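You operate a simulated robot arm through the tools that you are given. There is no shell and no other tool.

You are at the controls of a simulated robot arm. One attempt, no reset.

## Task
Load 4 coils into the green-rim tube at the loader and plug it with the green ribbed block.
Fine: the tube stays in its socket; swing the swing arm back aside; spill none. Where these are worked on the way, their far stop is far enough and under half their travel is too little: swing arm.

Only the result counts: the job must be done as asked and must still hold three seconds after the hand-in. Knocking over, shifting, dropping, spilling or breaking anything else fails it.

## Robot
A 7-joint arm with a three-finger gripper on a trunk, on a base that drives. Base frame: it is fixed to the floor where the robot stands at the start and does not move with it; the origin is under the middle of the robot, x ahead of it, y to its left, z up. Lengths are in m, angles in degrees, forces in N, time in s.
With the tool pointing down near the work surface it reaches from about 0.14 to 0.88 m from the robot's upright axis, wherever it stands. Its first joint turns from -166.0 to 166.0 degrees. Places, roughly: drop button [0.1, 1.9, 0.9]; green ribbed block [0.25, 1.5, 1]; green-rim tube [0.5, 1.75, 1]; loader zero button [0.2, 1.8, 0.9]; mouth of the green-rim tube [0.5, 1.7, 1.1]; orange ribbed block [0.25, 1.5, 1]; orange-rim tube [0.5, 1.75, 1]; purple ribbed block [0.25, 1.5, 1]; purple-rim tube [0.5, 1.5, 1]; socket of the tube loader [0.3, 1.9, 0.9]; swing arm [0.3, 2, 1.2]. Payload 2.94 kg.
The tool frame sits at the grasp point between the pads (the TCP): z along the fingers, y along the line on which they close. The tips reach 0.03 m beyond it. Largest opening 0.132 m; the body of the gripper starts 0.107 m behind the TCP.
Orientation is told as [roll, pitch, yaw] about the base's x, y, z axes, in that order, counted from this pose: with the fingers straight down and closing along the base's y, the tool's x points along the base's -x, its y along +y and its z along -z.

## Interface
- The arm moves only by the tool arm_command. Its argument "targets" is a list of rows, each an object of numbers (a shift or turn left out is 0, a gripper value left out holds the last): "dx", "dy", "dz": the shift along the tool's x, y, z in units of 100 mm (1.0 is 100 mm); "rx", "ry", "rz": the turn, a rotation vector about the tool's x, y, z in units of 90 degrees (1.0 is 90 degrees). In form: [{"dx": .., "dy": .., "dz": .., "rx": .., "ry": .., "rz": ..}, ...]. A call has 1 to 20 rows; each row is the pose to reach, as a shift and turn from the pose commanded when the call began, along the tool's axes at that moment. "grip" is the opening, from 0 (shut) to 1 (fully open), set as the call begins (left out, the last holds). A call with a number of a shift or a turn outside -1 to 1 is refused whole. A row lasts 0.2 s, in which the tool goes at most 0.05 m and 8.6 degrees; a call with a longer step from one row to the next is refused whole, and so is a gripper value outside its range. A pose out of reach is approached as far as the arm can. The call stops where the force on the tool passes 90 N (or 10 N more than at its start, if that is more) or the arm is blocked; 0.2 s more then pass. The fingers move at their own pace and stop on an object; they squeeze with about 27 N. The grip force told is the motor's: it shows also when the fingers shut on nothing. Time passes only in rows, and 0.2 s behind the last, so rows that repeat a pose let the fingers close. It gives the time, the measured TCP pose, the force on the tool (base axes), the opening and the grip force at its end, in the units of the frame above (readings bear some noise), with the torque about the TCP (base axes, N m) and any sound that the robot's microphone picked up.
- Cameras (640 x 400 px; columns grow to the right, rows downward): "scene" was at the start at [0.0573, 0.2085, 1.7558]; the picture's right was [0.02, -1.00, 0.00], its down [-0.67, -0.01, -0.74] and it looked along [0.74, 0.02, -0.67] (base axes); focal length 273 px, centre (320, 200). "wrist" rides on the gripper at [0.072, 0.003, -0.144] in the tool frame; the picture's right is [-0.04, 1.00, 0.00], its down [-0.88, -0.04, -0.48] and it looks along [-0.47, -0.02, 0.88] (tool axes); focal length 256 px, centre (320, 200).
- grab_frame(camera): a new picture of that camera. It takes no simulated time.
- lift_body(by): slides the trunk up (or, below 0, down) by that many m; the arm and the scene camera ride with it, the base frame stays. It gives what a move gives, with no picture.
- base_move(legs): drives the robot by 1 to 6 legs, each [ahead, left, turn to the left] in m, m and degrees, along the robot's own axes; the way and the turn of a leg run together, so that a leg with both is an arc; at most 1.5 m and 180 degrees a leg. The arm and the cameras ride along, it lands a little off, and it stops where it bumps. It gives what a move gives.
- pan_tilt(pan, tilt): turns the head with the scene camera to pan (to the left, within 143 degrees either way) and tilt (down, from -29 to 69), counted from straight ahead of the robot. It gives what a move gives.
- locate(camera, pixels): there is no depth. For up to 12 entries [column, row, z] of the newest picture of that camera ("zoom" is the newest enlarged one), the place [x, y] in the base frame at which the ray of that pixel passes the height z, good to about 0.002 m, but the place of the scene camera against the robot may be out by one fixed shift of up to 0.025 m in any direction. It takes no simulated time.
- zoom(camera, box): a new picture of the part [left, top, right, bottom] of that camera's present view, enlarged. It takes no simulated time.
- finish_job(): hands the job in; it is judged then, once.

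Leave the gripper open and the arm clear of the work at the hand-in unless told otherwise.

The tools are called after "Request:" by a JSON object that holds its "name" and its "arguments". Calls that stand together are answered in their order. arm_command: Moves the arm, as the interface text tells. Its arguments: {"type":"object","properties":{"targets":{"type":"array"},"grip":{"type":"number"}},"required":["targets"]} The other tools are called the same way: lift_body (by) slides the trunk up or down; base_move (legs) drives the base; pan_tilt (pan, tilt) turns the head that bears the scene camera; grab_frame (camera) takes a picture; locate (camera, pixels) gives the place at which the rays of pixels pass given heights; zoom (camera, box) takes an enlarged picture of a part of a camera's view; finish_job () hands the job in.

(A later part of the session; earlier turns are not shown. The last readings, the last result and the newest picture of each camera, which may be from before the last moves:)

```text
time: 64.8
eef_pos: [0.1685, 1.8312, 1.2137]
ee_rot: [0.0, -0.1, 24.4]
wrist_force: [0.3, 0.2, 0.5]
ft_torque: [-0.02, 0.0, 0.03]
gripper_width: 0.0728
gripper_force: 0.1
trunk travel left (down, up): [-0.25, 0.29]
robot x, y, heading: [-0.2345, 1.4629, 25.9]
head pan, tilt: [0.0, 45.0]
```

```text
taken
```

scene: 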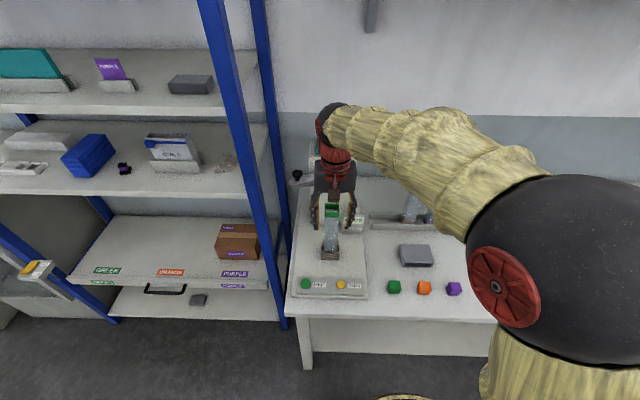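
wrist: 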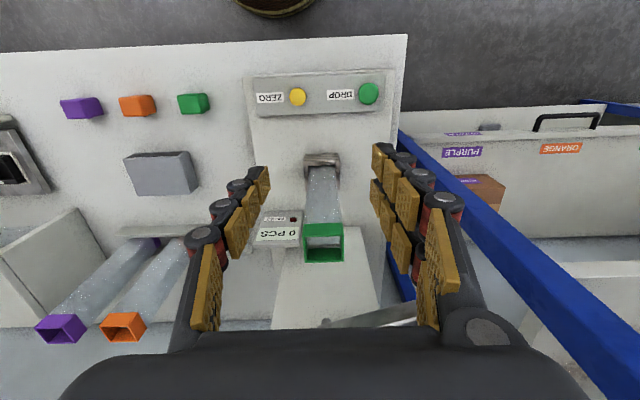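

Now the swing arm. I draw back a little, raise, and tilt the tool so that the wrist camera looks forward at the swing arm.

Request:
{"name": "arm_command", "arguments": {"targets": [{"dx": 0.3, "dz": -0.2, "ry": -0.08}, {"dx": 0.6, "dz": -0.4, "ry": -0.16}, {"dx": 0.9, "dz": -0.6, "ry": -0.24}, {"dx": 1.0, "dz": -0.8, "ry": -0.32}, {"dx": 1.0, "dz": -0.8, "ry": -0.35}, {"dx": 1.0, "dz": -0.8, "ry": -0.35}]}}

Request:
{"name": "grab_frame", "arguments": {"camera": "wrist"}}

Request:
{"name": "zoom", "arguments": {"camera": "wrist", "box": [240, 160, 440, 320]}}

```text
time: 66.2
eef_pos: [0.0795, 1.7915, 1.2927]
ee_rot: [0.0, -31.4, 24.4]
wrist_force: [-0.4, 0.1, 0.5]
ft_torque: [0.01, 0.03, -0.04]
gripper_width: 0.0726
gripper_force: 0.1
trunk travel left (down, up): [-0.25, 0.29]
robot x, y, heading: [-0.234, 1.4612, 26.0]
head pan, tilt: [0.0, 45.0]
```

```text
taken
```

wrist: 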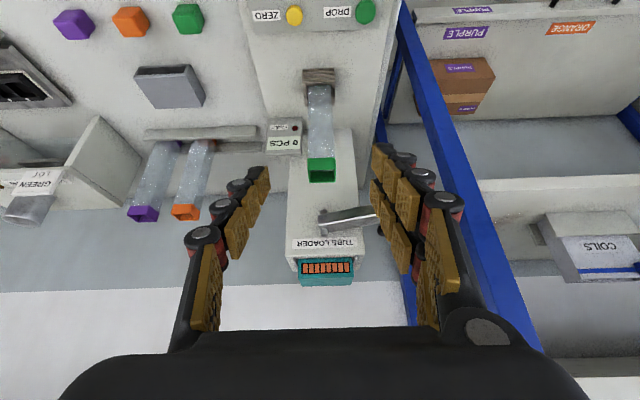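

```text
2.50 times, centred on (340, 240) of wrist
```

zoom: 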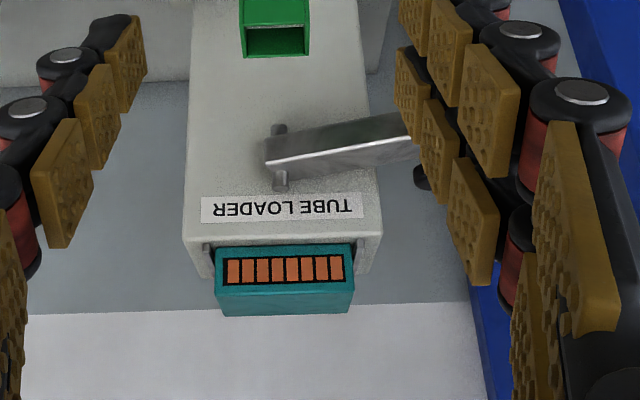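

I open wide and shift 0.07 m left for a full view of the swing arm.

Request:
{"name": "arm_command", "arguments": {"targets": [{"dy": 0.35}, {"dy": 0.7}, {"dy": 0.7}, {"dy": 0.7}], "grip": 1}}

Request:
{"name": "grab_frame", "arguments": {"camera": "wrist"}}

Request:
{"name": "zoom", "arguments": {"camera": "wrist", "box": [240, 160, 400, 290]}}

```text
time: 67.2
eef_pos: [0.0501, 1.8551, 1.2927]
ee_rot: [0.1, -31.5, 24.4]
wrist_force: [-0.1, -0.2, -0.4]
ft_torque: [0.02, 0.01, 0.0]
gripper_width: 0.1319
gripper_force: 0.1
trunk travel left (down, up): [-0.25, 0.29]
robot x, y, heading: [-0.2332, 1.4651, 25.8]
head pan, tilt: [0.0, 45.0]
```

```text
taken
```

wrist: 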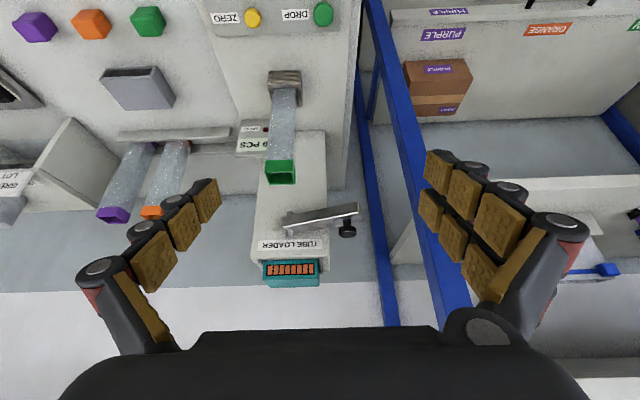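

```text
3.08 times, centred on (320, 225) of wrist
```

zoom: 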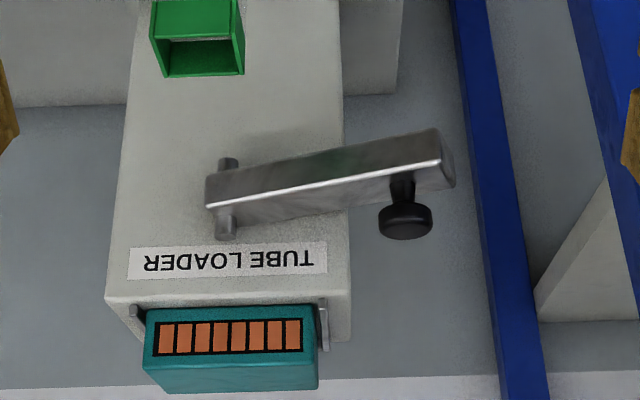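

I locate the pivot pin, knob and arm edges at candidate heights, plus the shelf post.

Request:
{"name": "locate", "arguments": {"camera": "wrist", "pixels": [[290.1, 233, 1.18], [290.1, 233, 1.22], [290.1, 233, 1.26], [347.6, 228.9, 1.18], [347.6, 228.9, 1.22], [347.6, 228.9, 1.26], [281, 180, 1.123], [281, 165, 1.123], [410, 130, 1.1], [410, 130, 1.2], [440, 250, 1.2], [440, 250, 1.4]]}}

```text
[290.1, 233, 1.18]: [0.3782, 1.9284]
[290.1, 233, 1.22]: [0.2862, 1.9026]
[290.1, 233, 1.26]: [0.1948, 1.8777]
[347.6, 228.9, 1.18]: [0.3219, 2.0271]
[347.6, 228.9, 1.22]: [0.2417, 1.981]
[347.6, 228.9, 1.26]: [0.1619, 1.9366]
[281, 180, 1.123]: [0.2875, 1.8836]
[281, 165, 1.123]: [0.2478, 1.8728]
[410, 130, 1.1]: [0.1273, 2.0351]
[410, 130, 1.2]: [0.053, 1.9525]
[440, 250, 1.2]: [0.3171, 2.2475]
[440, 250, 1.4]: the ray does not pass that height
```

The rays are too grazing. I level the tool, rise to z≈1.36 and move ahead for a steeper view onto the swing arm.

Request:
{"name": "arm_command", "arguments": {"targets": [{"dx": -0.09, "dz": -0.14, "ry": 0.09}, {"dx": -0.17, "dz": -0.28, "ry": 0.18}, {"dx": -0.26, "dz": -0.43, "ry": 0.27}, {"dx": -0.35, "dz": -0.57, "ry": 0.35}, {"dx": -0.35, "dz": -0.57, "ry": 0.35}]}}

Request:
{"name": "arm_command", "arguments": {"targets": [{"dx": -0.3}, {"dx": -0.7}, {"dx": -1.0}, {"dx": -1.0}]}}

Request:
{"name": "grab_frame", "arguments": {"camera": "wrist"}}

Request:
{"name": "zoom", "arguments": {"camera": "wrist", "box": [240, 180, 420, 330]}}

```text
time: 68.4
eef_pos: [0.0509, 1.8551, 1.3606]
ee_rot: [0.0, 0.1, 24.3]
wrist_force: [0.2, 0.0, -0.5]
ft_torque: [-0.02, 0.0, -0.01]
gripper_width: 0.1319
gripper_force: 0.2
trunk travel left (down, up): [-0.25, 0.29]
robot x, y, heading: [-0.2328, 1.4616, 25.9]
head pan, tilt: [0.0, 45.0]
```

```text
time: 69.4
eef_pos: [0.1421, 1.8954, 1.3609]
ee_rot: [0.1, 0.0, 24.3]
wrist_force: [0.4, 0.1, -0.1]
ft_torque: [0.04, 0.01, -0.01]
gripper_width: 0.1318
gripper_force: 0.0
trunk travel left (down, up): [-0.25, 0.29]
robot x, y, heading: [-0.2309, 1.4647, 26.1]
head pan, tilt: [0.0, 45.0]
```

```text
taken
```

wrist: 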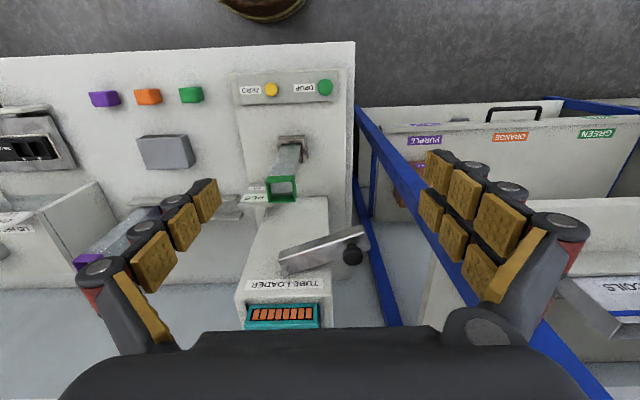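

```text
2.67 times, centred on (330, 255) of wrist
```

zoom: 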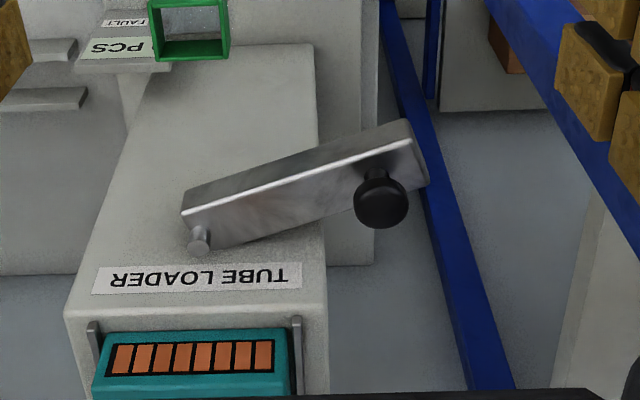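

Request:
{"name": "locate", "arguments": {"camera": "wrist", "pixels": [[284.6, 270, 1.18], [284.6, 270, 1.2], [284.6, 270, 1.22], [352.9, 256.9, 1.18], [352.9, 256.9, 1.2], [352.9, 256.9, 1.22], [278.6, 259.5, 1.18], [363.8, 232.5, 1.18], [370.5, 248.6, 1.18], [281, 191, 1.123], [410, 150, 1.2], [430, 200, 1.2]]}}

```text
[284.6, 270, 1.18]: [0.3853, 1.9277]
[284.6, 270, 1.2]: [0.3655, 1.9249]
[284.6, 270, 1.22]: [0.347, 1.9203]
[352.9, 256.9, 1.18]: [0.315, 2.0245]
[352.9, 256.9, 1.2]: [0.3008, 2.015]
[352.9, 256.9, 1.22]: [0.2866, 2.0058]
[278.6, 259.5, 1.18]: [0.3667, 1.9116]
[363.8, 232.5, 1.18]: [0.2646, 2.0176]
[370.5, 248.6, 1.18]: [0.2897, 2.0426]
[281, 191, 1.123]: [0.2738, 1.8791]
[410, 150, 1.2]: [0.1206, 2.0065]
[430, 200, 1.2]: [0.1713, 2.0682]
```

Stereo gives (in bench axes n ahead / t left at 24.4°): pivot (n 1.152, t 1.596), knob (1.119, 1.713), arm top z≈1.165, arm ≈0.155 long, rim at (1.023,1.597). The arm must swing ~73° toward me, over the tube. I'll close the fingers into a stick, go behind the arm's tip, and pull it toward me. First move over at z 1.36.

Request:
{"name": "arm_command", "arguments": {"targets": [{"dx": -0.3, "dy": 0.25}, {"dx": -0.6, "dy": 0.5}, {"dx": -0.9, "dy": 0.75}, {"dx": -1.0, "dy": 0.75}, {"dx": -1.0, "dy": 0.75}], "grip": 0}}

Request:
{"name": "arm_command", "arguments": {"targets": [{"dx": -0.3}, {"dx": -0.6}, {"dx": -0.8}, {"dx": -0.8}]}}

Request:
{"name": "grab_frame", "arguments": {"camera": "wrist"}}

Request:
{"name": "grab_frame", "arguments": {"camera": "scene"}}

```text
time: 70.6
eef_pos: [0.2045, 2.0059, 1.3583]
ee_rot: [0.0, 0.0, 24.4]
wrist_force: [0.3, -0.4, 0.3]
ft_torque: [-0.01, 0.0, 0.02]
gripper_width: 0.0451
gripper_force: 1.7
trunk travel left (down, up): [-0.25, 0.29]
robot x, y, heading: [-0.2324, 1.4632, 26.0]
head pan, tilt: [0.0, 45.0]
```

```text
time: 71.6
eef_pos: [0.2748, 2.0401, 1.3614]
ee_rot: [-0.1, 0.0, 24.4]
wrist_force: [0.3, 0.2, -0.2]
ft_torque: [0.01, -0.02, 0.0]
gripper_width: 0.0
gripper_force: 23.6
trunk travel left (down, up): [-0.25, 0.29]
robot x, y, heading: [-0.2321, 1.4633, 25.7]
head pan, tilt: [0.0, 45.0]
```

```text
taken
```

wrist: 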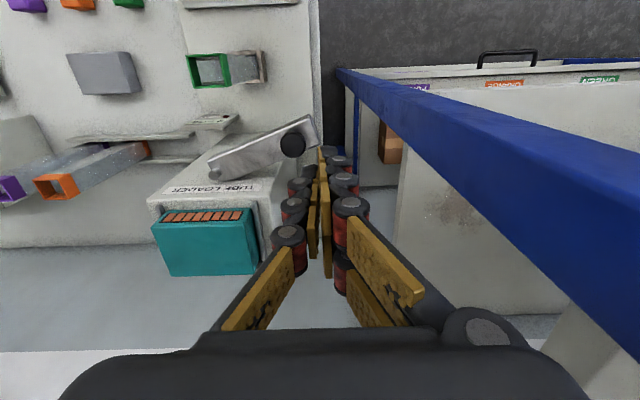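

```text
taken
```

scene: 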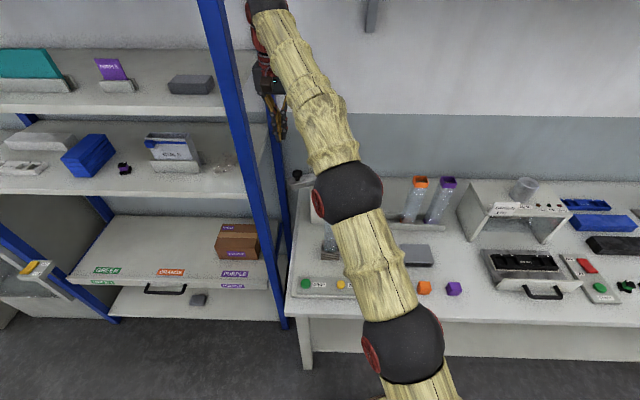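

I'm at n 1.093, t 1.744. I move 0.06 m further ahead and 0.017 right (behind the arm's tip), then descend half way and look.

Request:
{"name": "arm_command", "arguments": {"targets": [{"dx": -0.3, "dy": -0.1}, {"dx": -0.6, "dy": -0.17}, {"dx": -0.65, "dy": -0.17}, {"dx": -0.65, "dy": -0.17, "dz": 0.3}, {"dx": -0.65, "dy": -0.17, "dz": 0.6}, {"dx": -0.65, "dy": -0.17, "dz": 0.9}, {"dx": -0.65, "dy": -0.17, "dz": 0.9}]}}

Request:
{"name": "grab_frame", "arguments": {"camera": "wrist"}}

Request:
{"name": "zoom", "arguments": {"camera": "scene", "box": [230, 60, 360, 220]}}

```text
time: 73.2
eef_pos: [0.3414, 2.0497, 1.2704]
ee_rot: [0.0, -0.2, 24.4]
wrist_force: [0.0, 0.1, 0.0]
ft_torque: [-0.02, 0.03, -0.03]
gripper_width: 0.0001
gripper_force: 26.7
out of reach, approached as far as the arm can: row 1, 2, 3, 4, 5
trunk travel left (down, up): [-0.25, 0.29]
robot x, y, heading: [-0.2315, 1.4642, 26.2]
head pan, tilt: [0.0, 45.0]
```

```text
taken
```

wrist: 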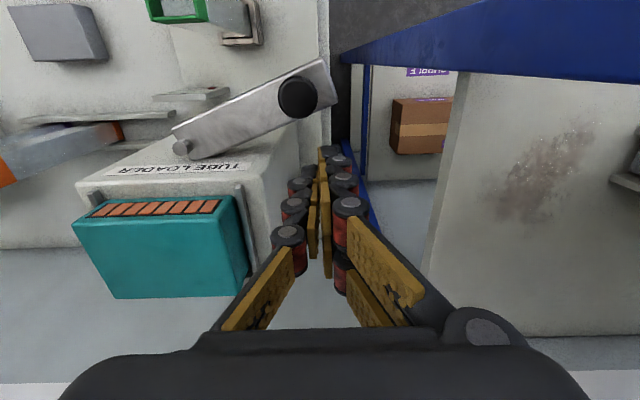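

```text
2.50 times, centred on (295, 140) of scene
```

zoom: 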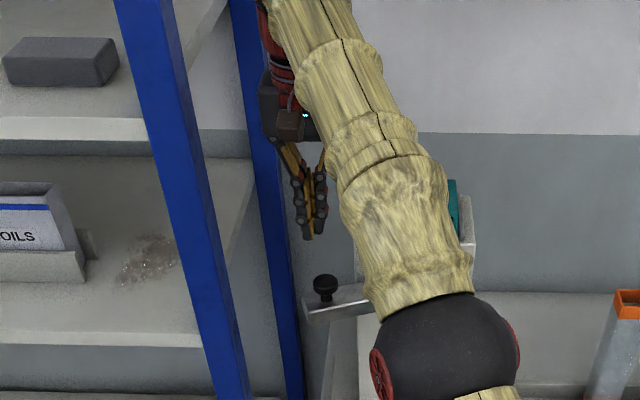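

At n 1.158, t 1.726: behind the arm with ~3 cm to spare. I descend to z≈1.172.

Request:
{"name": "arm_command", "arguments": {"targets": [{"dz": 0.2}, {"dz": 0.4}, {"dz": 0.6}, {"dz": 0.8}, {"dz": 0.97}, {"dz": 0.97}]}}

Request:
{"name": "grab_frame", "arguments": {"camera": "wrist"}}

Request:
{"name": "zoom", "arguments": {"camera": "scene", "box": [230, 80, 400, 280]}}

```text
time: 74.6
eef_pos: [0.3406, 2.0505, 1.1729]
ee_rot: [0.0, 0.0, 24.4]
wrist_force: [0.2, 0.9, 1.0]
ft_torque: [0.01, 0.0, 0.01]
gripper_width: 0.0
gripper_force: 26.7
trunk travel left (down, up): [-0.25, 0.29]
robot x, y, heading: [-0.231, 1.4647, 25.9]
head pan, tilt: [0.0, 45.0]
```

```text
taken
```

wrist: 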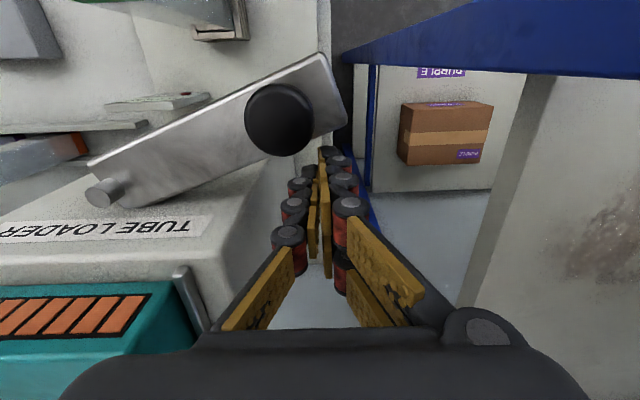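

```text
2.00 times, centred on (315, 180) of scene
```

zoom: 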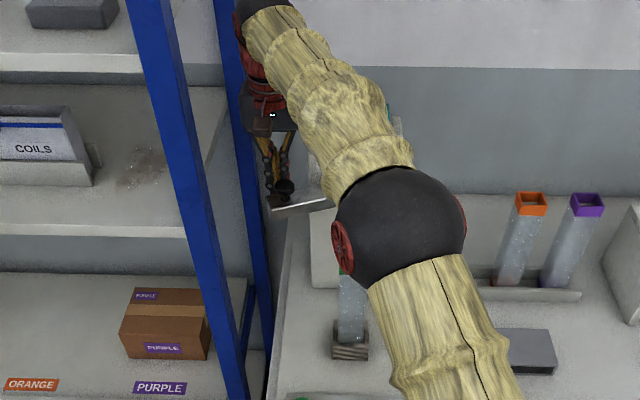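

All clear. I pull the arm toward me along its arc, first part (to about half way), in small rows.

Request:
{"name": "arm_command", "arguments": {"targets": [{"dx": 0.08, "dy": 0.01}, {"dx": 0.146, "dy": 0.023}, {"dx": 0.22, "dy": 0.015}, {"dx": 0.3, "dy": 0.0}, {"dx": 0.37, "dy": -0.015}, {"dx": 0.443, "dy": -0.03}, {"dx": 0.52, "dy": -0.06}, {"dx": 0.6, "dy": -0.095}, {"dx": 0.68, "dy": -0.135}, {"dx": 0.76, "dy": -0.177}, {"dx": 0.84, "dy": -0.23}, {"dx": 0.91, "dy": -0.287}, {"dx": 0.91, "dy": -0.287}]}}

Request:
{"name": "grab_frame", "arguments": {"camera": "wrist"}}

Request:
{"name": "zoom", "arguments": {"camera": "scene", "box": [230, 80, 400, 280]}}

```text
time: 77.4
eef_pos: [0.2697, 1.9866, 1.1723]
ee_rot: [0.0, 0.0, 24.4]
wrist_force: [0.2, -1.2, 0.3]
ft_torque: [-0.03, 0.0, -0.02]
gripper_width: 0.0001
gripper_force: 26.6
trunk travel left (down, up): [-0.25, 0.29]
robot x, y, heading: [-0.234, 1.4611, 25.7]
head pan, tilt: [0.0, 45.0]
```

```text
taken
```

wrist: 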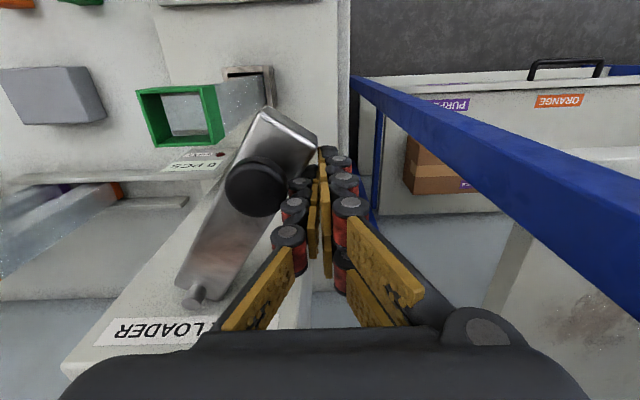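

```text
2.00 times, centred on (315, 180) of scene
```

zoom: 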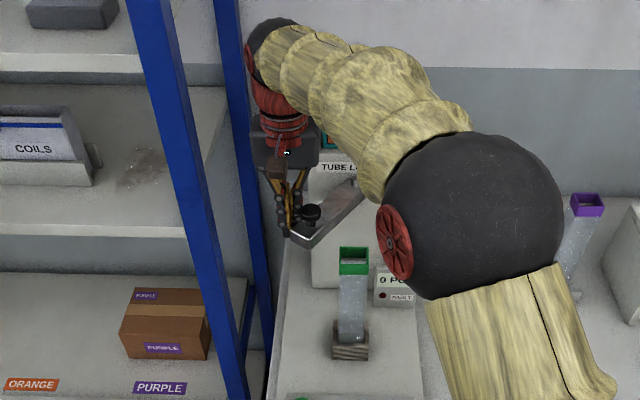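

The arm follows well (about half way). Continue the arc to pointing straight at me.

Request:
{"name": "arm_command", "arguments": {"targets": [{"dx": 0.06, "dy": -0.054}, {"dx": 0.119, "dy": -0.108}, {"dx": 0.19, "dy": -0.2}, {"dx": 0.26, "dy": -0.295}, {"dx": 0.32, "dy": -0.39}, {"dx": 0.36, "dy": -0.475}, {"dx": 0.396, "dy": -0.562}, {"dx": 0.42, "dy": -0.64}, {"dx": 0.443, "dy": -0.69}, {"dx": 0.443, "dy": -0.69}]}}

Request:
{"name": "grab_frame", "arguments": {"camera": "wrist"}}

Request:
{"name": "zoom", "arguments": {"camera": "scene", "box": [260, 120, 400, 280]}}

```text
time: 79.6
eef_pos: [0.2576, 1.9103, 1.1732]
ee_rot: [0.0, -0.1, 24.5]
wrist_force: [-2.2, 27.6, 0.8]
ft_torque: [-0.03, 0.02, 0.16]
gripper_width: 0.0001
gripper_force: 26.9
trunk travel left (down, up): [-0.25, 0.29]
robot x, y, heading: [-0.232, 1.4638, 25.8]
head pan, tilt: [0.0, 45.0]
```

```text
taken
```

wrist: 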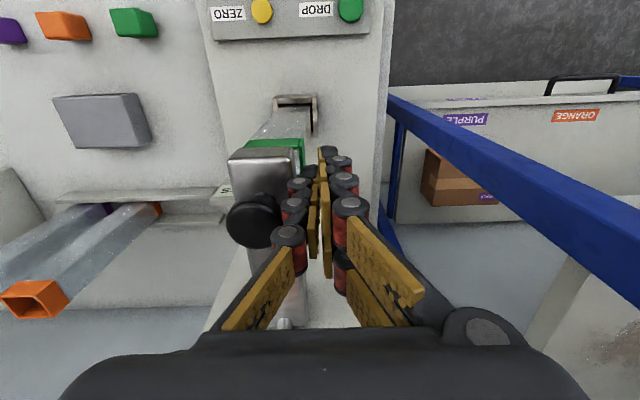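

```text
2.50 times, centred on (330, 200) of scene
```

zoom: 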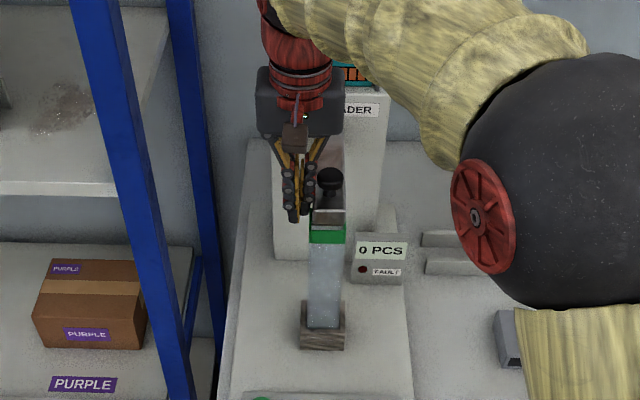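

27 N sideways: the arm is on its far stop, over the tube mouth. I back off to the left and rise, then look.

Request:
{"name": "arm_command", "arguments": {"targets": [{"dy": 0.1}, {"dy": 0.25}, {"dy": 0.3, "dz": -0.2}, {"dy": 0.3, "dz": -0.6}, {"dy": 0.3, "dz": -1.0}, {"dy": 0.3, "dz": -1.0}]}}

Request:
{"name": "arm_command", "arguments": {"targets": [{"dx": 0.3}, {"dx": 0.7}, {"dx": 1.0}, {"dx": 1.0}]}}

Request:
{"name": "grab_frame", "arguments": {"camera": "wrist"}}

Request:
{"name": "zoom", "arguments": {"camera": "wrist", "box": [200, 60, 400, 320]}}

Request:
{"name": "zoom", "arguments": {"camera": "scene", "box": [270, 130, 390, 310]}}

```text
time: 81.0
eef_pos: [0.2459, 1.9316, 1.2737]
ee_rot: [0.0, 0.1, 24.4]
wrist_force: [0.6, -0.3, -0.6]
ft_torque: [0.01, -0.01, -0.01]
gripper_width: 0.0
gripper_force: 26.6
trunk travel left (down, up): [-0.25, 0.29]
robot x, y, heading: [-0.2335, 1.4633, 26.0]
head pan, tilt: [0.0, 45.0]
```

```text
time: 82.0
eef_pos: [0.1554, 1.8923, 1.273]
ee_rot: [-0.1, 0.0, 24.5]
wrist_force: [-0.3, 0.5, 0.4]
ft_torque: [0.01, -0.02, 0.02]
gripper_width: 0.0002
gripper_force: 27.0
trunk travel left (down, up): [-0.25, 0.29]
robot x, y, heading: [-0.2344, 1.4619, 25.9]
head pan, tilt: [0.0, 45.0]
```

```text
taken
```

wrist: 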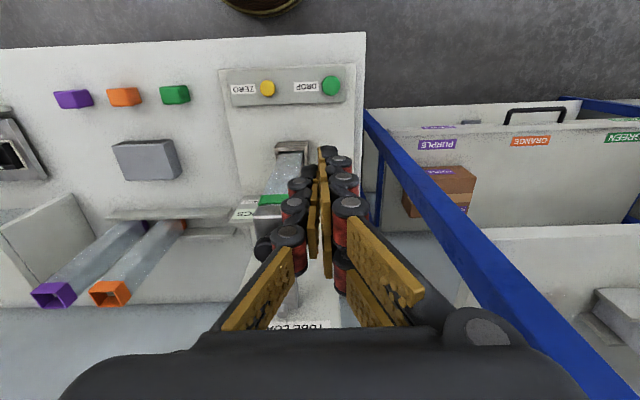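

```text
1.54 times, centred on (300, 190) of wrist
```

zoom: 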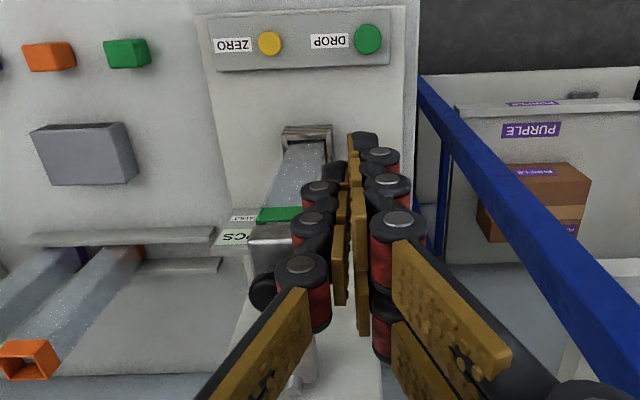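

```text
2.22 times, centred on (330, 220) of scene
```

zoom: 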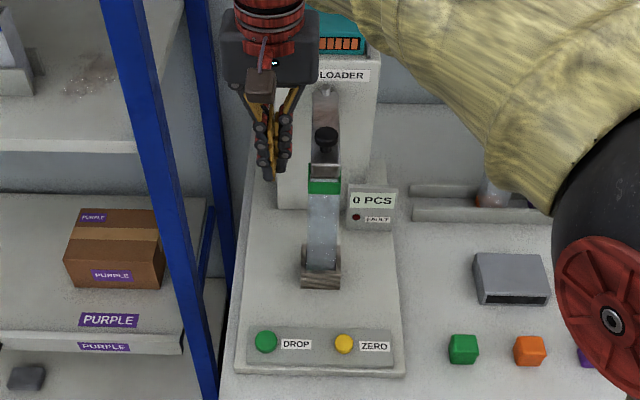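

The arm stays over the mouth, counter still "0 PCS". Now I locate the DROP button in this view (330,85) and pick a height by stereo.

Request:
{"name": "locate", "arguments": {"camera": "wrist", "pixels": [[330.5, 85.5, 0.89], [330.5, 85.5, 0.9], [330.5, 85.5, 0.91], [330.5, 85.5, 0.92], [330.5, 85.5, 0.93], [268, 88, 0.91], [175, 95, 0.9]]}}

Request:
{"name": "zoom", "arguments": {"camera": "wrist", "box": [210, 55, 370, 125]}}

```text
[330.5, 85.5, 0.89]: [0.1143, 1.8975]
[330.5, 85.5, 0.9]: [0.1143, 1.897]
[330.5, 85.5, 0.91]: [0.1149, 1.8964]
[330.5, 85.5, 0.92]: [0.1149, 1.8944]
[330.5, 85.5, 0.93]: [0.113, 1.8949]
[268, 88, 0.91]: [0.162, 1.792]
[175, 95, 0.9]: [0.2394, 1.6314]
```

```text
4.00 times, centred on (290, 90) of wrist
```

zoom: 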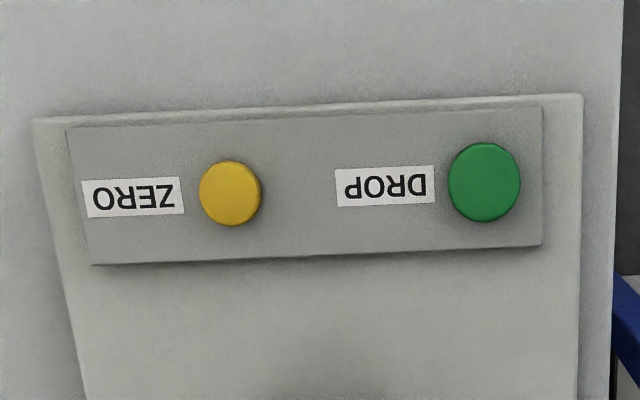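

DROP is at about (0.1145, 1.8965), top near z≈0.90. I move over it and descend with closed fingers to z≈0.97, then look.

Request:
{"name": "arm_command", "arguments": {"targets": [{"dx": 0.18, "dy": 0.1}, {"dx": 0.355, "dy": 0.207}, {"dx": 0.355, "dy": 0.207, "dz": 0.35}, {"dx": 0.355, "dy": 0.207, "dz": 0.7}, {"dx": 0.355, "dy": 0.207, "dz": 1.0}, {"dx": 0.355, "dy": 0.207, "dz": 1.0}]}}

Request:
{"name": "arm_command", "arguments": {"targets": [{"dz": 0.4}, {"dz": 0.8}, {"dz": 1.0}, {"dz": 1.0}]}}

Request:
{"name": "arm_command", "arguments": {"targets": [{"dz": 0.3}, {"dz": 0.6}, {"dz": 0.8}, {"dz": 0.8}]}}

Request:
{"name": "grab_frame", "arguments": {"camera": "wrist"}}

Request:
{"name": "zoom", "arguments": {"camera": "scene", "box": [280, 180, 400, 310]}}

```text
time: 83.4
eef_pos: [0.1144, 1.8969, 1.1726]
ee_rot: [0.0, 0.0, 24.3]
wrist_force: [-0.1, 0.2, 0.0]
ft_torque: [0.0, 0.02, 0.0]
gripper_width: 0.0
gripper_force: 26.9
trunk travel left (down, up): [-0.25, 0.29]
robot x, y, heading: [-0.2321, 1.4661, 26.1]
head pan, tilt: [0.0, 45.0]
```

```text
time: 84.4
eef_pos: [0.1134, 1.8958, 1.0735]
ee_rot: [0.1, 0.0, 24.4]
wrist_force: [0.1, 0.2, -1.1]
ft_torque: [0.0, -0.02, -0.02]
gripper_width: 0.0
gripper_force: 27.1
trunk travel left (down, up): [-0.25, 0.29]
robot x, y, heading: [-0.2312, 1.4644, 25.7]
head pan, tilt: [0.0, 45.0]
```

```text
time: 85.4
eef_pos: [0.1149, 1.8974, 0.9947]
ee_rot: [0.0, 0.0, 24.4]
wrist_force: [-0.2, 0.5, 0.6]
ft_torque: [0.02, 0.0, 0.01]
gripper_width: 0.0
gripper_force: 27.2
trunk travel left (down, up): [-0.25, 0.29]
robot x, y, heading: [-0.2326, 1.4647, 25.7]
head pan, tilt: [0.0, 45.0]
```

```text
taken
```

wrist: 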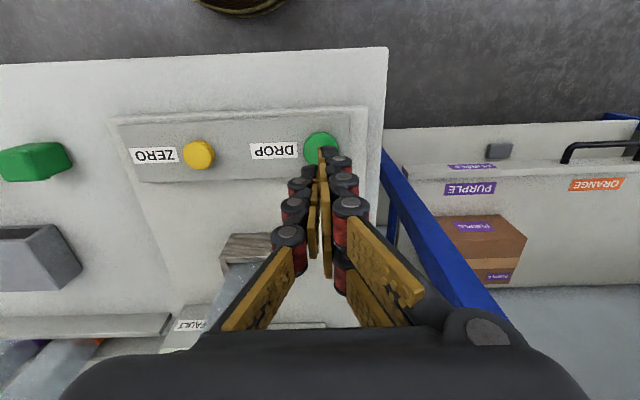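

```text
3.08 times, centred on (340, 245) of scene
```

zoom: 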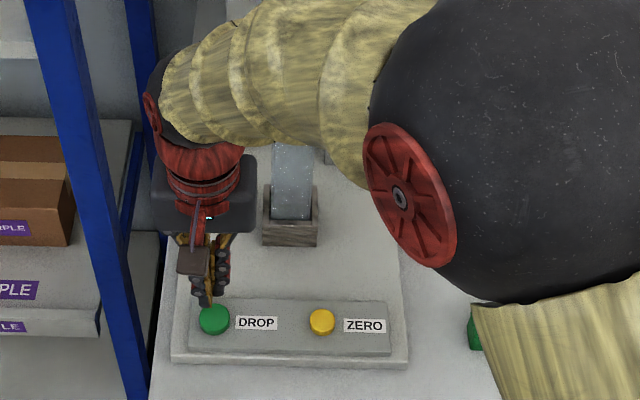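

The fingertips are right over the DROP button. I press down gently: 5 cm, then on until force.

Request:
{"name": "arm_command", "arguments": {"targets": [{"dz": 0.2}, {"dz": 0.4}, {"dz": 0.5}, {"dz": 0.55}, {"dz": 0.55}]}}

```text
time: 86.6
eef_pos: [0.1143, 1.8968, 0.9399]
ee_rot: [0.0, 0.1, 24.4]
wrist_force: [0.3, 1.0, -0.2]
ft_torque: [0.0, -0.03, -0.05]
gripper_width: 0.0002
gripper_force: 27.0
trunk travel left (down, up): [-0.25, 0.29]
robot x, y, heading: [-0.2308, 1.4611, 26.2]
head pan, tilt: [0.0, 45.0]
```

Request:
{"name": "arm_command", "arguments": {"targets": [{"dz": 0.03}, {"dz": 0.06}, {"dz": 0.09}, {"dz": 0.12}]}}

Request:
{"name": "zoom", "arguments": {"camera": "scene", "box": [280, 180, 400, 310]}}

```text
time: 87.6
eef_pos: [0.1137, 1.8952, 0.9257]
ee_rot: [0.0, 0.0, 24.4]
wrist_force: [0.7, 0.2, 1.7]
ft_torque: [0.02, -0.02, 0.03]
gripper_width: 0.0061
gripper_force: 28.4
trunk travel left (down, up): [-0.25, 0.29]
robot x, y, heading: [-0.2303, 1.4634, 25.9]
head pan, tilt: [0.0, 45.0]
```

```text
3.08 times, centred on (340, 245) of scene
```

zoom: 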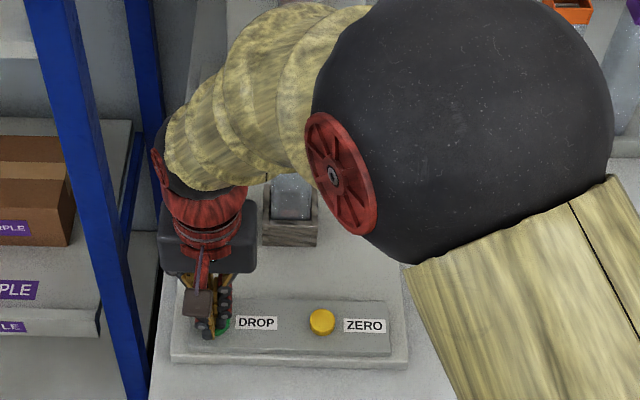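

Light touch (1.7 N). Press a little further.

Request:
{"name": "arm_command", "arguments": {"targets": [{"dz": 0.02}, {"dz": 0.04}, {"dz": 0.06}]}}

```text
time: 88.4
eef_pos: [0.1139, 1.8944, 0.922]
ee_rot: [0.0, -0.2, 24.4]
wrist_force: [-3.7, -2.9, 14.5]
ft_torque: [-0.07, 0.05, -0.02]
gripper_width: 0.006
gripper_force: 28.8
trunk travel left (down, up): [-0.25, 0.29]
robot x, y, heading: [-0.2328, 1.4592, 26.2]
head pan, tilt: [0.0, 45.0]
heard: click
```

A click. I raise 5 cm and look at the counter.

Request:
{"name": "arm_command", "arguments": {"targets": [{"dz": -0.25}, {"dz": -0.5}, {"dz": -0.8}, {"dz": -0.8}, {"dz": -0.8}]}}

Request:
{"name": "grab_frame", "arguments": {"camera": "wrist"}}

Request:
{"name": "grab_frame", "arguments": {"camera": "scene"}}

```text
time: 89.6
eef_pos: [0.1131, 1.8954, 1.0004]
ee_rot: [0.0, 0.0, 24.3]
wrist_force: [0.2, 0.5, -0.1]
ft_torque: [0.01, 0.0, 0.01]
gripper_width: 0.0
gripper_force: 28.1
trunk travel left (down, up): [-0.25, 0.29]
robot x, y, heading: [-0.239, 1.4658, 26.0]
head pan, tilt: [0.0, 45.0]
```

```text
taken
```

wrist: 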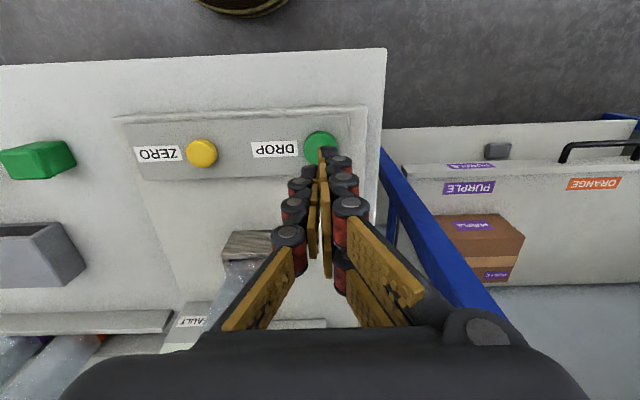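

```text
taken
```

scene: 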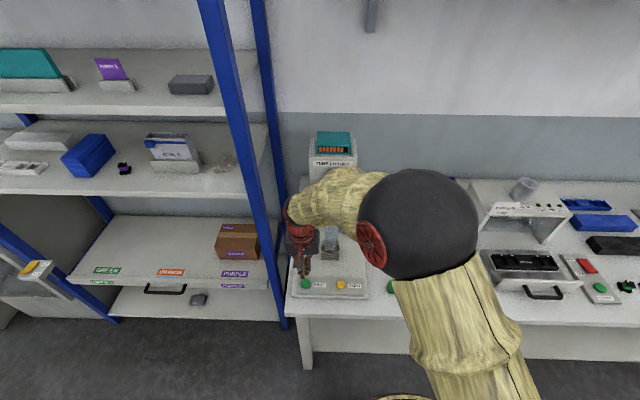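

The counter is hidden; I raise another 0.12 m to see it.

Request:
{"name": "arm_command", "arguments": {"targets": [{"dz": -0.45}, {"dz": -0.9}, {"dz": -1.0}, {"dz": -1.0}]}}

Request:
{"name": "grab_frame", "arguments": {"camera": "wrist"}}

Request:
{"name": "grab_frame", "arguments": {"camera": "scene"}}

```text
time: 90.6
eef_pos: [0.1139, 1.896, 1.1002]
ee_rot: [-0.1, 0.0, 24.4]
wrist_force: [0.0, 0.3, -0.1]
ft_torque: [-0.03, -0.02, 0.01]
gripper_width: 0.0001
gripper_force: 28.4
trunk travel left (down, up): [-0.25, 0.29]
robot x, y, heading: [-0.2306, 1.4669, 25.8]
head pan, tilt: [0.0, 45.0]
```

```text
taken
```

wrist: 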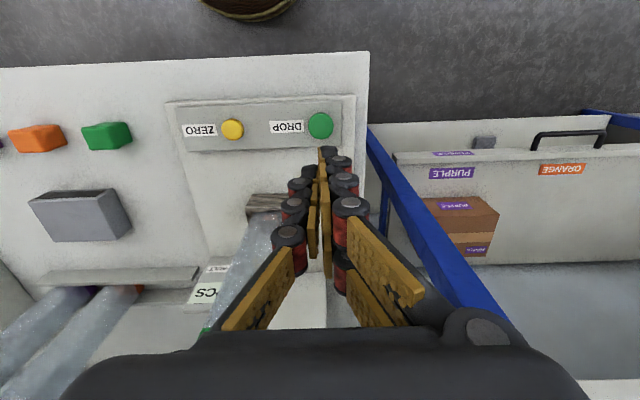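

```text
taken
```

scene: 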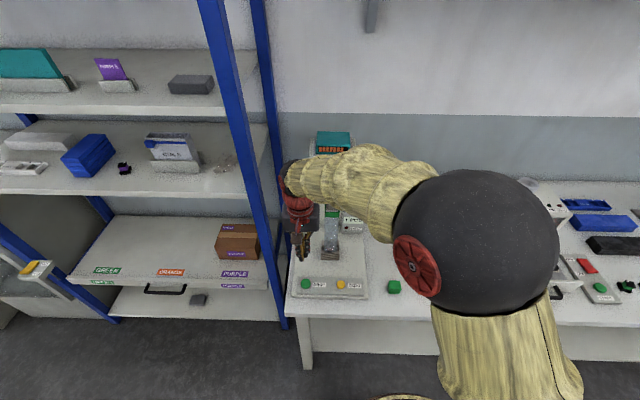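

The counter (350,220) is partly visible in the scene view; zoom.

Request:
{"name": "zoom", "arguments": {"camera": "scene", "box": [310, 195, 380, 275]}}

Request:
{"name": "zoom", "arguments": {"camera": "wrist", "box": [180, 190, 300, 330]}}

```text
5.00 times, centred on (345, 235) of scene
```

zoom: 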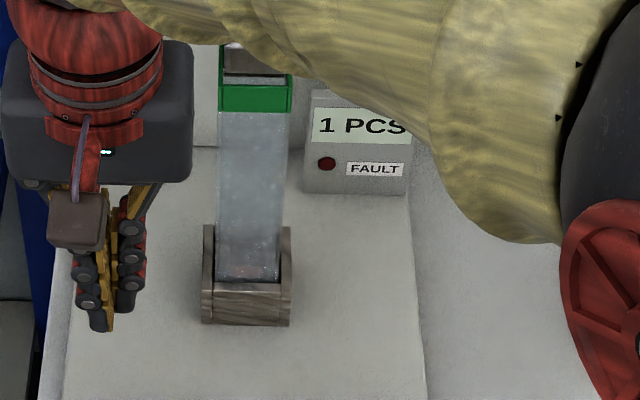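

```text
2.86 times, centred on (240, 260) of wrist
```

zoom: 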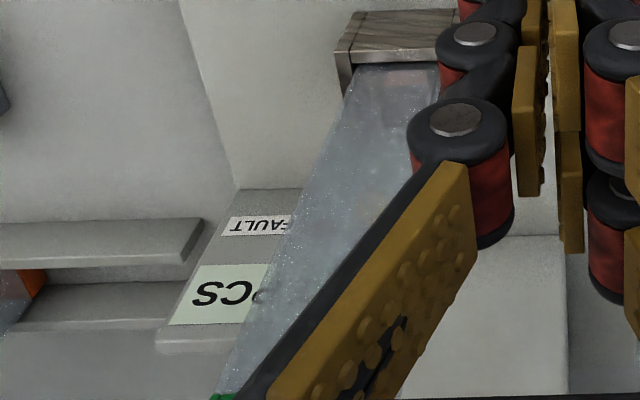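

"1 PCS", no fault, and a reddish coil shows at the tube's foot. I press DROP again the same way: down to 1.0, then slow to 0.922.

Request:
{"name": "arm_command", "arguments": {"targets": [{"dz": 0.4}, {"dz": 0.8}, {"dz": 1.0}, {"dz": 1.0}]}}

Request:
{"name": "arm_command", "arguments": {"targets": [{"dz": 0.3}, {"dz": 0.6}, {"dz": 0.68}, {"dz": 0.72}, {"dz": 0.76}, {"dz": 0.79}]}}

```text
time: 91.6
eef_pos: [0.1135, 1.8956, 1.0004]
ee_rot: [-0.1, 0.0, 24.4]
wrist_force: [0.3, -0.8, 0.4]
ft_torque: [0.01, 0.01, -0.03]
gripper_width: 0.0
gripper_force: 29.1
trunk travel left (down, up): [-0.25, 0.29]
robot x, y, heading: [-0.2335, 1.4617, 26.2]
head pan, tilt: [0.0, 45.0]
```

```text
time: 93.0
eef_pos: [0.1151, 1.8958, 0.9215]
ee_rot: [-0.1, -0.1, 24.3]
wrist_force: [-2.0, -2.4, 10.3]
ft_torque: [-0.04, 0.01, -0.02]
gripper_width: 0.0059
gripper_force: 28.8
trunk travel left (down, up): [-0.25, 0.29]
robot x, y, heading: [-0.2309, 1.4644, 26.1]
head pan, tilt: [0.0, 45.0]
heard: click
```

Click again. Up to check the counter.

Request:
{"name": "arm_command", "arguments": {"targets": [{"dz": -0.25}, {"dz": -0.5}, {"dz": -0.8}, {"dz": -0.8}, {"dz": -0.8}]}}

Request:
{"name": "arm_command", "arguments": {"targets": [{"dz": -0.45}, {"dz": -0.9}, {"dz": -1.0}, {"dz": -1.0}]}}

Request:
{"name": "zoom", "arguments": {"camera": "scene", "box": [310, 195, 380, 275]}}

```text
time: 94.2
eef_pos: [0.116, 1.8939, 1.0]
ee_rot: [0.1, 0.0, 24.5]
wrist_force: [-0.1, -0.3, 0.5]
ft_torque: [0.01, 0.0, -0.03]
gripper_width: 0.0003
gripper_force: 28.9
trunk travel left (down, up): [-0.25, 0.29]
robot x, y, heading: [-0.2317, 1.4667, 25.9]
head pan, tilt: [0.0, 45.0]
```

```text
time: 95.2
eef_pos: [0.1141, 1.8943, 1.1013]
ee_rot: [0.0, 0.1, 24.4]
wrist_force: [0.0, -0.3, 0.0]
ft_torque: [-0.01, 0.02, -0.01]
gripper_width: 0.0
gripper_force: 28.2
trunk travel left (down, up): [-0.25, 0.29]
robot x, y, heading: [-0.2318, 1.4605, 26.1]
head pan, tilt: [0.0, 45.0]
```

```text
5.00 times, centred on (345, 235) of scene
```

zoom: 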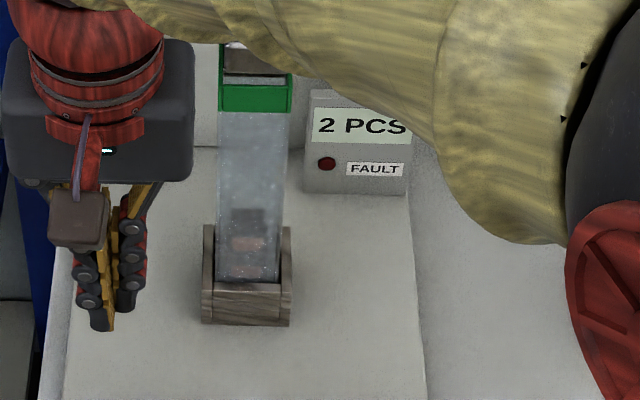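

"2 PCS"; the stack is growing in the tube. Third press.

Request:
{"name": "arm_command", "arguments": {"targets": [{"dz": 0.4}, {"dz": 0.8}, {"dz": 1.0}, {"dz": 1.0}]}}

Request:
{"name": "arm_command", "arguments": {"targets": [{"dz": 0.3}, {"dz": 0.6}, {"dz": 0.68}, {"dz": 0.72}, {"dz": 0.76}, {"dz": 0.79}]}}

Request:
{"name": "arm_command", "arguments": {"targets": [{"dz": -0.25}, {"dz": -0.5}, {"dz": -0.8}, {"dz": -0.8}, {"dz": -0.8}]}}

Request:
{"name": "arm_command", "arguments": {"targets": [{"dz": -0.45}, {"dz": -0.9}, {"dz": -1.0}, {"dz": -1.0}]}}

Request:
{"name": "zoom", "arguments": {"camera": "scene", "box": [310, 195, 380, 275]}}

```text
time: 96.2
eef_pos: [0.1155, 1.8956, 1.0023]
ee_rot: [0.0, 0.0, 24.5]
wrist_force: [0.2, -0.3, -0.4]
ft_torque: [0.04, 0.02, 0.02]
gripper_width: 0.0
gripper_force: 28.8
trunk travel left (down, up): [-0.25, 0.29]
robot x, y, heading: [-0.234, 1.4652, 26.0]
head pan, tilt: [0.0, 45.0]
```

```text
time: 97.6
eef_pos: [0.1138, 1.8958, 0.9228]
ee_rot: [0.0, 0.0, 24.4]
wrist_force: [-0.1, -2.1, 8.1]
ft_torque: [-0.05, 0.01, -0.01]
gripper_width: 0.006
gripper_force: 28.8
trunk travel left (down, up): [-0.25, 0.29]
robot x, y, heading: [-0.2306, 1.4609, 26.2]
head pan, tilt: [0.0, 45.0]
heard: click
```

```text
time: 98.8
eef_pos: [0.1141, 1.8958, 1.0032]
ee_rot: [0.0, 0.0, 24.3]
wrist_force: [0.1, 0.3, -0.5]
ft_torque: [-0.05, 0.02, 0.03]
gripper_width: 0.0
gripper_force: 28.8
trunk travel left (down, up): [-0.25, 0.29]
robot x, y, heading: [-0.2334, 1.4594, 25.9]
head pan, tilt: [0.0, 45.0]
```

```text
time: 99.8
eef_pos: [0.113, 1.8967, 1.1029]
ee_rot: [0.0, 0.0, 24.4]
wrist_force: [0.3, 0.6, 0.0]
ft_torque: [-0.03, 0.01, 0.01]
gripper_width: 0.0001
gripper_force: 28.2
trunk travel left (down, up): [-0.25, 0.29]
robot x, y, heading: [-0.2327, 1.462, 26.1]
head pan, tilt: [0.0, 45.0]
```

```text
5.00 times, centred on (345, 235) of scene
```

zoom: 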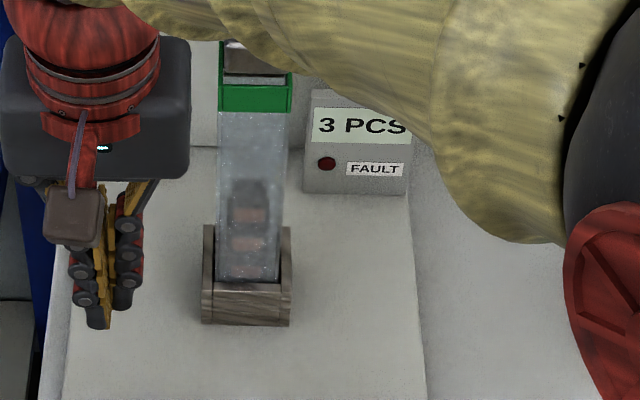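

"3 PCS". Fourth press.

Request:
{"name": "arm_command", "arguments": {"targets": [{"dz": 0.4}, {"dz": 0.8}, {"dz": 1.0}, {"dz": 1.0}]}}

Request:
{"name": "arm_command", "arguments": {"targets": [{"dz": 0.3}, {"dz": 0.6}, {"dz": 0.69}, {"dz": 0.73}, {"dz": 0.77}, {"dz": 0.8}]}}

Request:
{"name": "arm_command", "arguments": {"targets": [{"dz": -0.25}, {"dz": -0.5}, {"dz": -0.8}, {"dz": -0.8}, {"dz": -0.8}]}}

Request:
{"name": "arm_command", "arguments": {"targets": [{"dz": -0.45}, {"dz": -0.9}, {"dz": -1.0}, {"dz": -1.0}]}}

Request:
{"name": "zoom", "arguments": {"camera": "scene", "box": [310, 195, 380, 275]}}

```text
time: 100.8
eef_pos: [0.1143, 1.8973, 1.002]
ee_rot: [0.1, 0.0, 24.4]
wrist_force: [0.3, -0.1, 0.1]
ft_torque: [0.02, 0.03, -0.01]
gripper_width: 0.0
gripper_force: 28.6
trunk travel left (down, up): [-0.25, 0.29]
robot x, y, heading: [-0.2347, 1.4601, 26.0]
head pan, tilt: [0.0, 45.0]
```

```text
time: 102.2
eef_pos: [0.1136, 1.8953, 0.9226]
ee_rot: [0.0, 0.0, 24.4]
wrist_force: [0.3, -0.9, 8.9]
ft_torque: [-0.01, 0.0, -0.02]
gripper_width: 0.0058
gripper_force: 28.7
trunk travel left (down, up): [-0.25, 0.29]
robot x, y, heading: [-0.2303, 1.4626, 26.2]
head pan, tilt: [0.0, 45.0]
heard: click
```

```text
time: 103.4
eef_pos: [0.1145, 1.8942, 1.0028]
ee_rot: [0.0, 0.0, 24.4]
wrist_force: [0.0, 0.2, -0.4]
ft_torque: [0.0, 0.01, 0.02]
gripper_width: 0.0
gripper_force: 29.1
trunk travel left (down, up): [-0.25, 0.29]
robot x, y, heading: [-0.2315, 1.4646, 26.1]
head pan, tilt: [0.0, 45.0]
```

```text
time: 104.4
eef_pos: [0.1136, 1.8961, 1.1029]
ee_rot: [-0.1, 0.1, 24.4]
wrist_force: [0.5, -0.2, 0.4]
ft_torque: [-0.03, -0.02, 0.02]
gripper_width: 0.0
gripper_force: 28.8
trunk travel left (down, up): [-0.25, 0.29]
robot x, y, heading: [-0.2358, 1.4644, 25.8]
head pan, tilt: [0.0, 45.0]
```

```text
5.00 times, centred on (345, 235) of scene
```

zoom: 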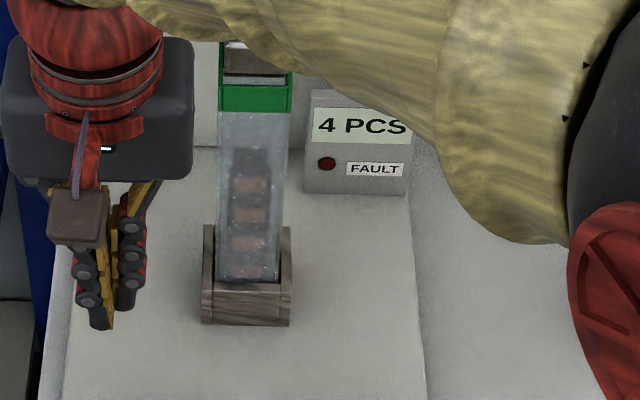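

"4 PCS", and four coils are visible in the tube. Now swing the arm back: I rise, go round to its right side (n≈1.022, t≈1.545), and descend there.

Request:
{"name": "arm_command", "arguments": {"targets": [{"dz": -0.45}, {"dz": -0.9}, {"dz": -1.0}, {"dz": -1.0}]}}

Request:
{"name": "arm_command", "arguments": {"targets": [{"dz": -0.45}, {"dz": -0.9}, {"dz": -0.9, "dy": -0.4}, {"dz": -0.9, "dy": -0.8}, {"dz": -0.9, "dy": -1.0}, {"dz": -0.9, "dy": -1.0}]}}

Request:
{"name": "arm_command", "arguments": {"targets": [{"dy": -0.35}, {"dy": -0.35, "dx": -0.4}, {"dy": -0.35, "dx": -0.8}, {"dy": -0.35, "dx": -1.0}, {"dy": -0.35, "dx": -1.0}]}}

Request:
{"name": "arm_command", "arguments": {"targets": [{"dx": -0.2}, {"dx": -0.35}, {"dx": -0.35}]}}

Request:
{"name": "grab_frame", "arguments": {"camera": "wrist"}}

Request:
{"name": "grab_frame", "arguments": {"camera": "scene"}}

```text
time: 105.4
eef_pos: [0.1127, 1.896, 1.2033]
ee_rot: [-0.1, 0.0, 24.4]
wrist_force: [0.2, -0.1, -0.6]
ft_torque: [0.01, 0.0, -0.03]
gripper_width: 0.0
gripper_force: 28.6
trunk travel left (down, up): [-0.25, 0.29]
robot x, y, heading: [-0.2328, 1.4625, 26.0]
head pan, tilt: [0.0, 45.0]
```

```text
time: 106.8
eef_pos: [0.1544, 1.805, 1.2929]
ee_rot: [0.1, -0.1, 24.4]
wrist_force: [-0.5, -0.2, -0.5]
ft_torque: [-0.02, 0.01, -0.01]
gripper_width: 0.0
gripper_force: 28.5
trunk travel left (down, up): [-0.25, 0.29]
robot x, y, heading: [-0.2319, 1.4624, 26.1]
head pan, tilt: [0.0, 45.0]
```

```text
time: 108.0
eef_pos: [0.2613, 1.8147, 1.2923]
ee_rot: [0.1, 0.0, 24.4]
wrist_force: [-0.6, 1.1, -0.9]
ft_torque: [-0.01, 0.01, 0.01]
gripper_width: 0.0004
gripper_force: 28.5
trunk travel left (down, up): [-0.25, 0.29]
robot x, y, heading: [-0.2342, 1.4637, 25.8]
head pan, tilt: [0.0, 45.0]
```

```text
time: 108.8
eef_pos: [0.2922, 1.8292, 1.2926]
ee_rot: [0.0, 0.0, 24.5]
wrist_force: [0.9, 0.3, 0.4]
ft_torque: [-0.01, 0.02, 0.01]
gripper_width: 0.0
gripper_force: 28.5
trunk travel left (down, up): [-0.25, 0.29]
robot x, y, heading: [-0.2335, 1.4656, 26.3]
head pan, tilt: [0.0, 45.0]
```

```text
taken
```

wrist: 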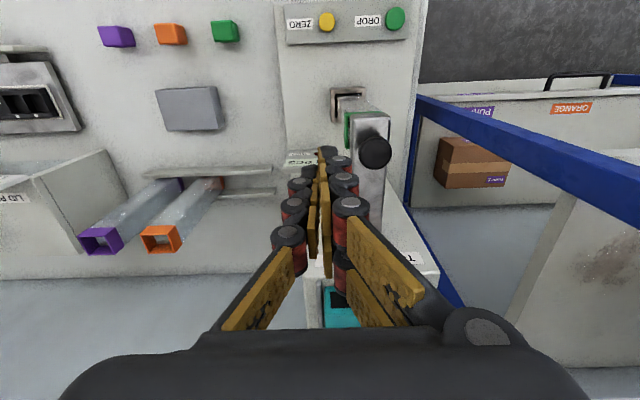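

```text
taken
```

scene: 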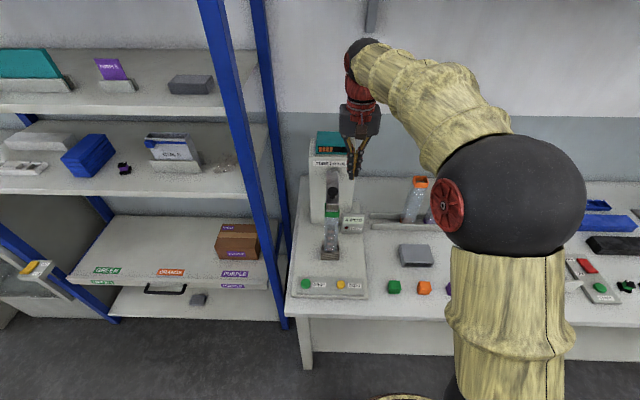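

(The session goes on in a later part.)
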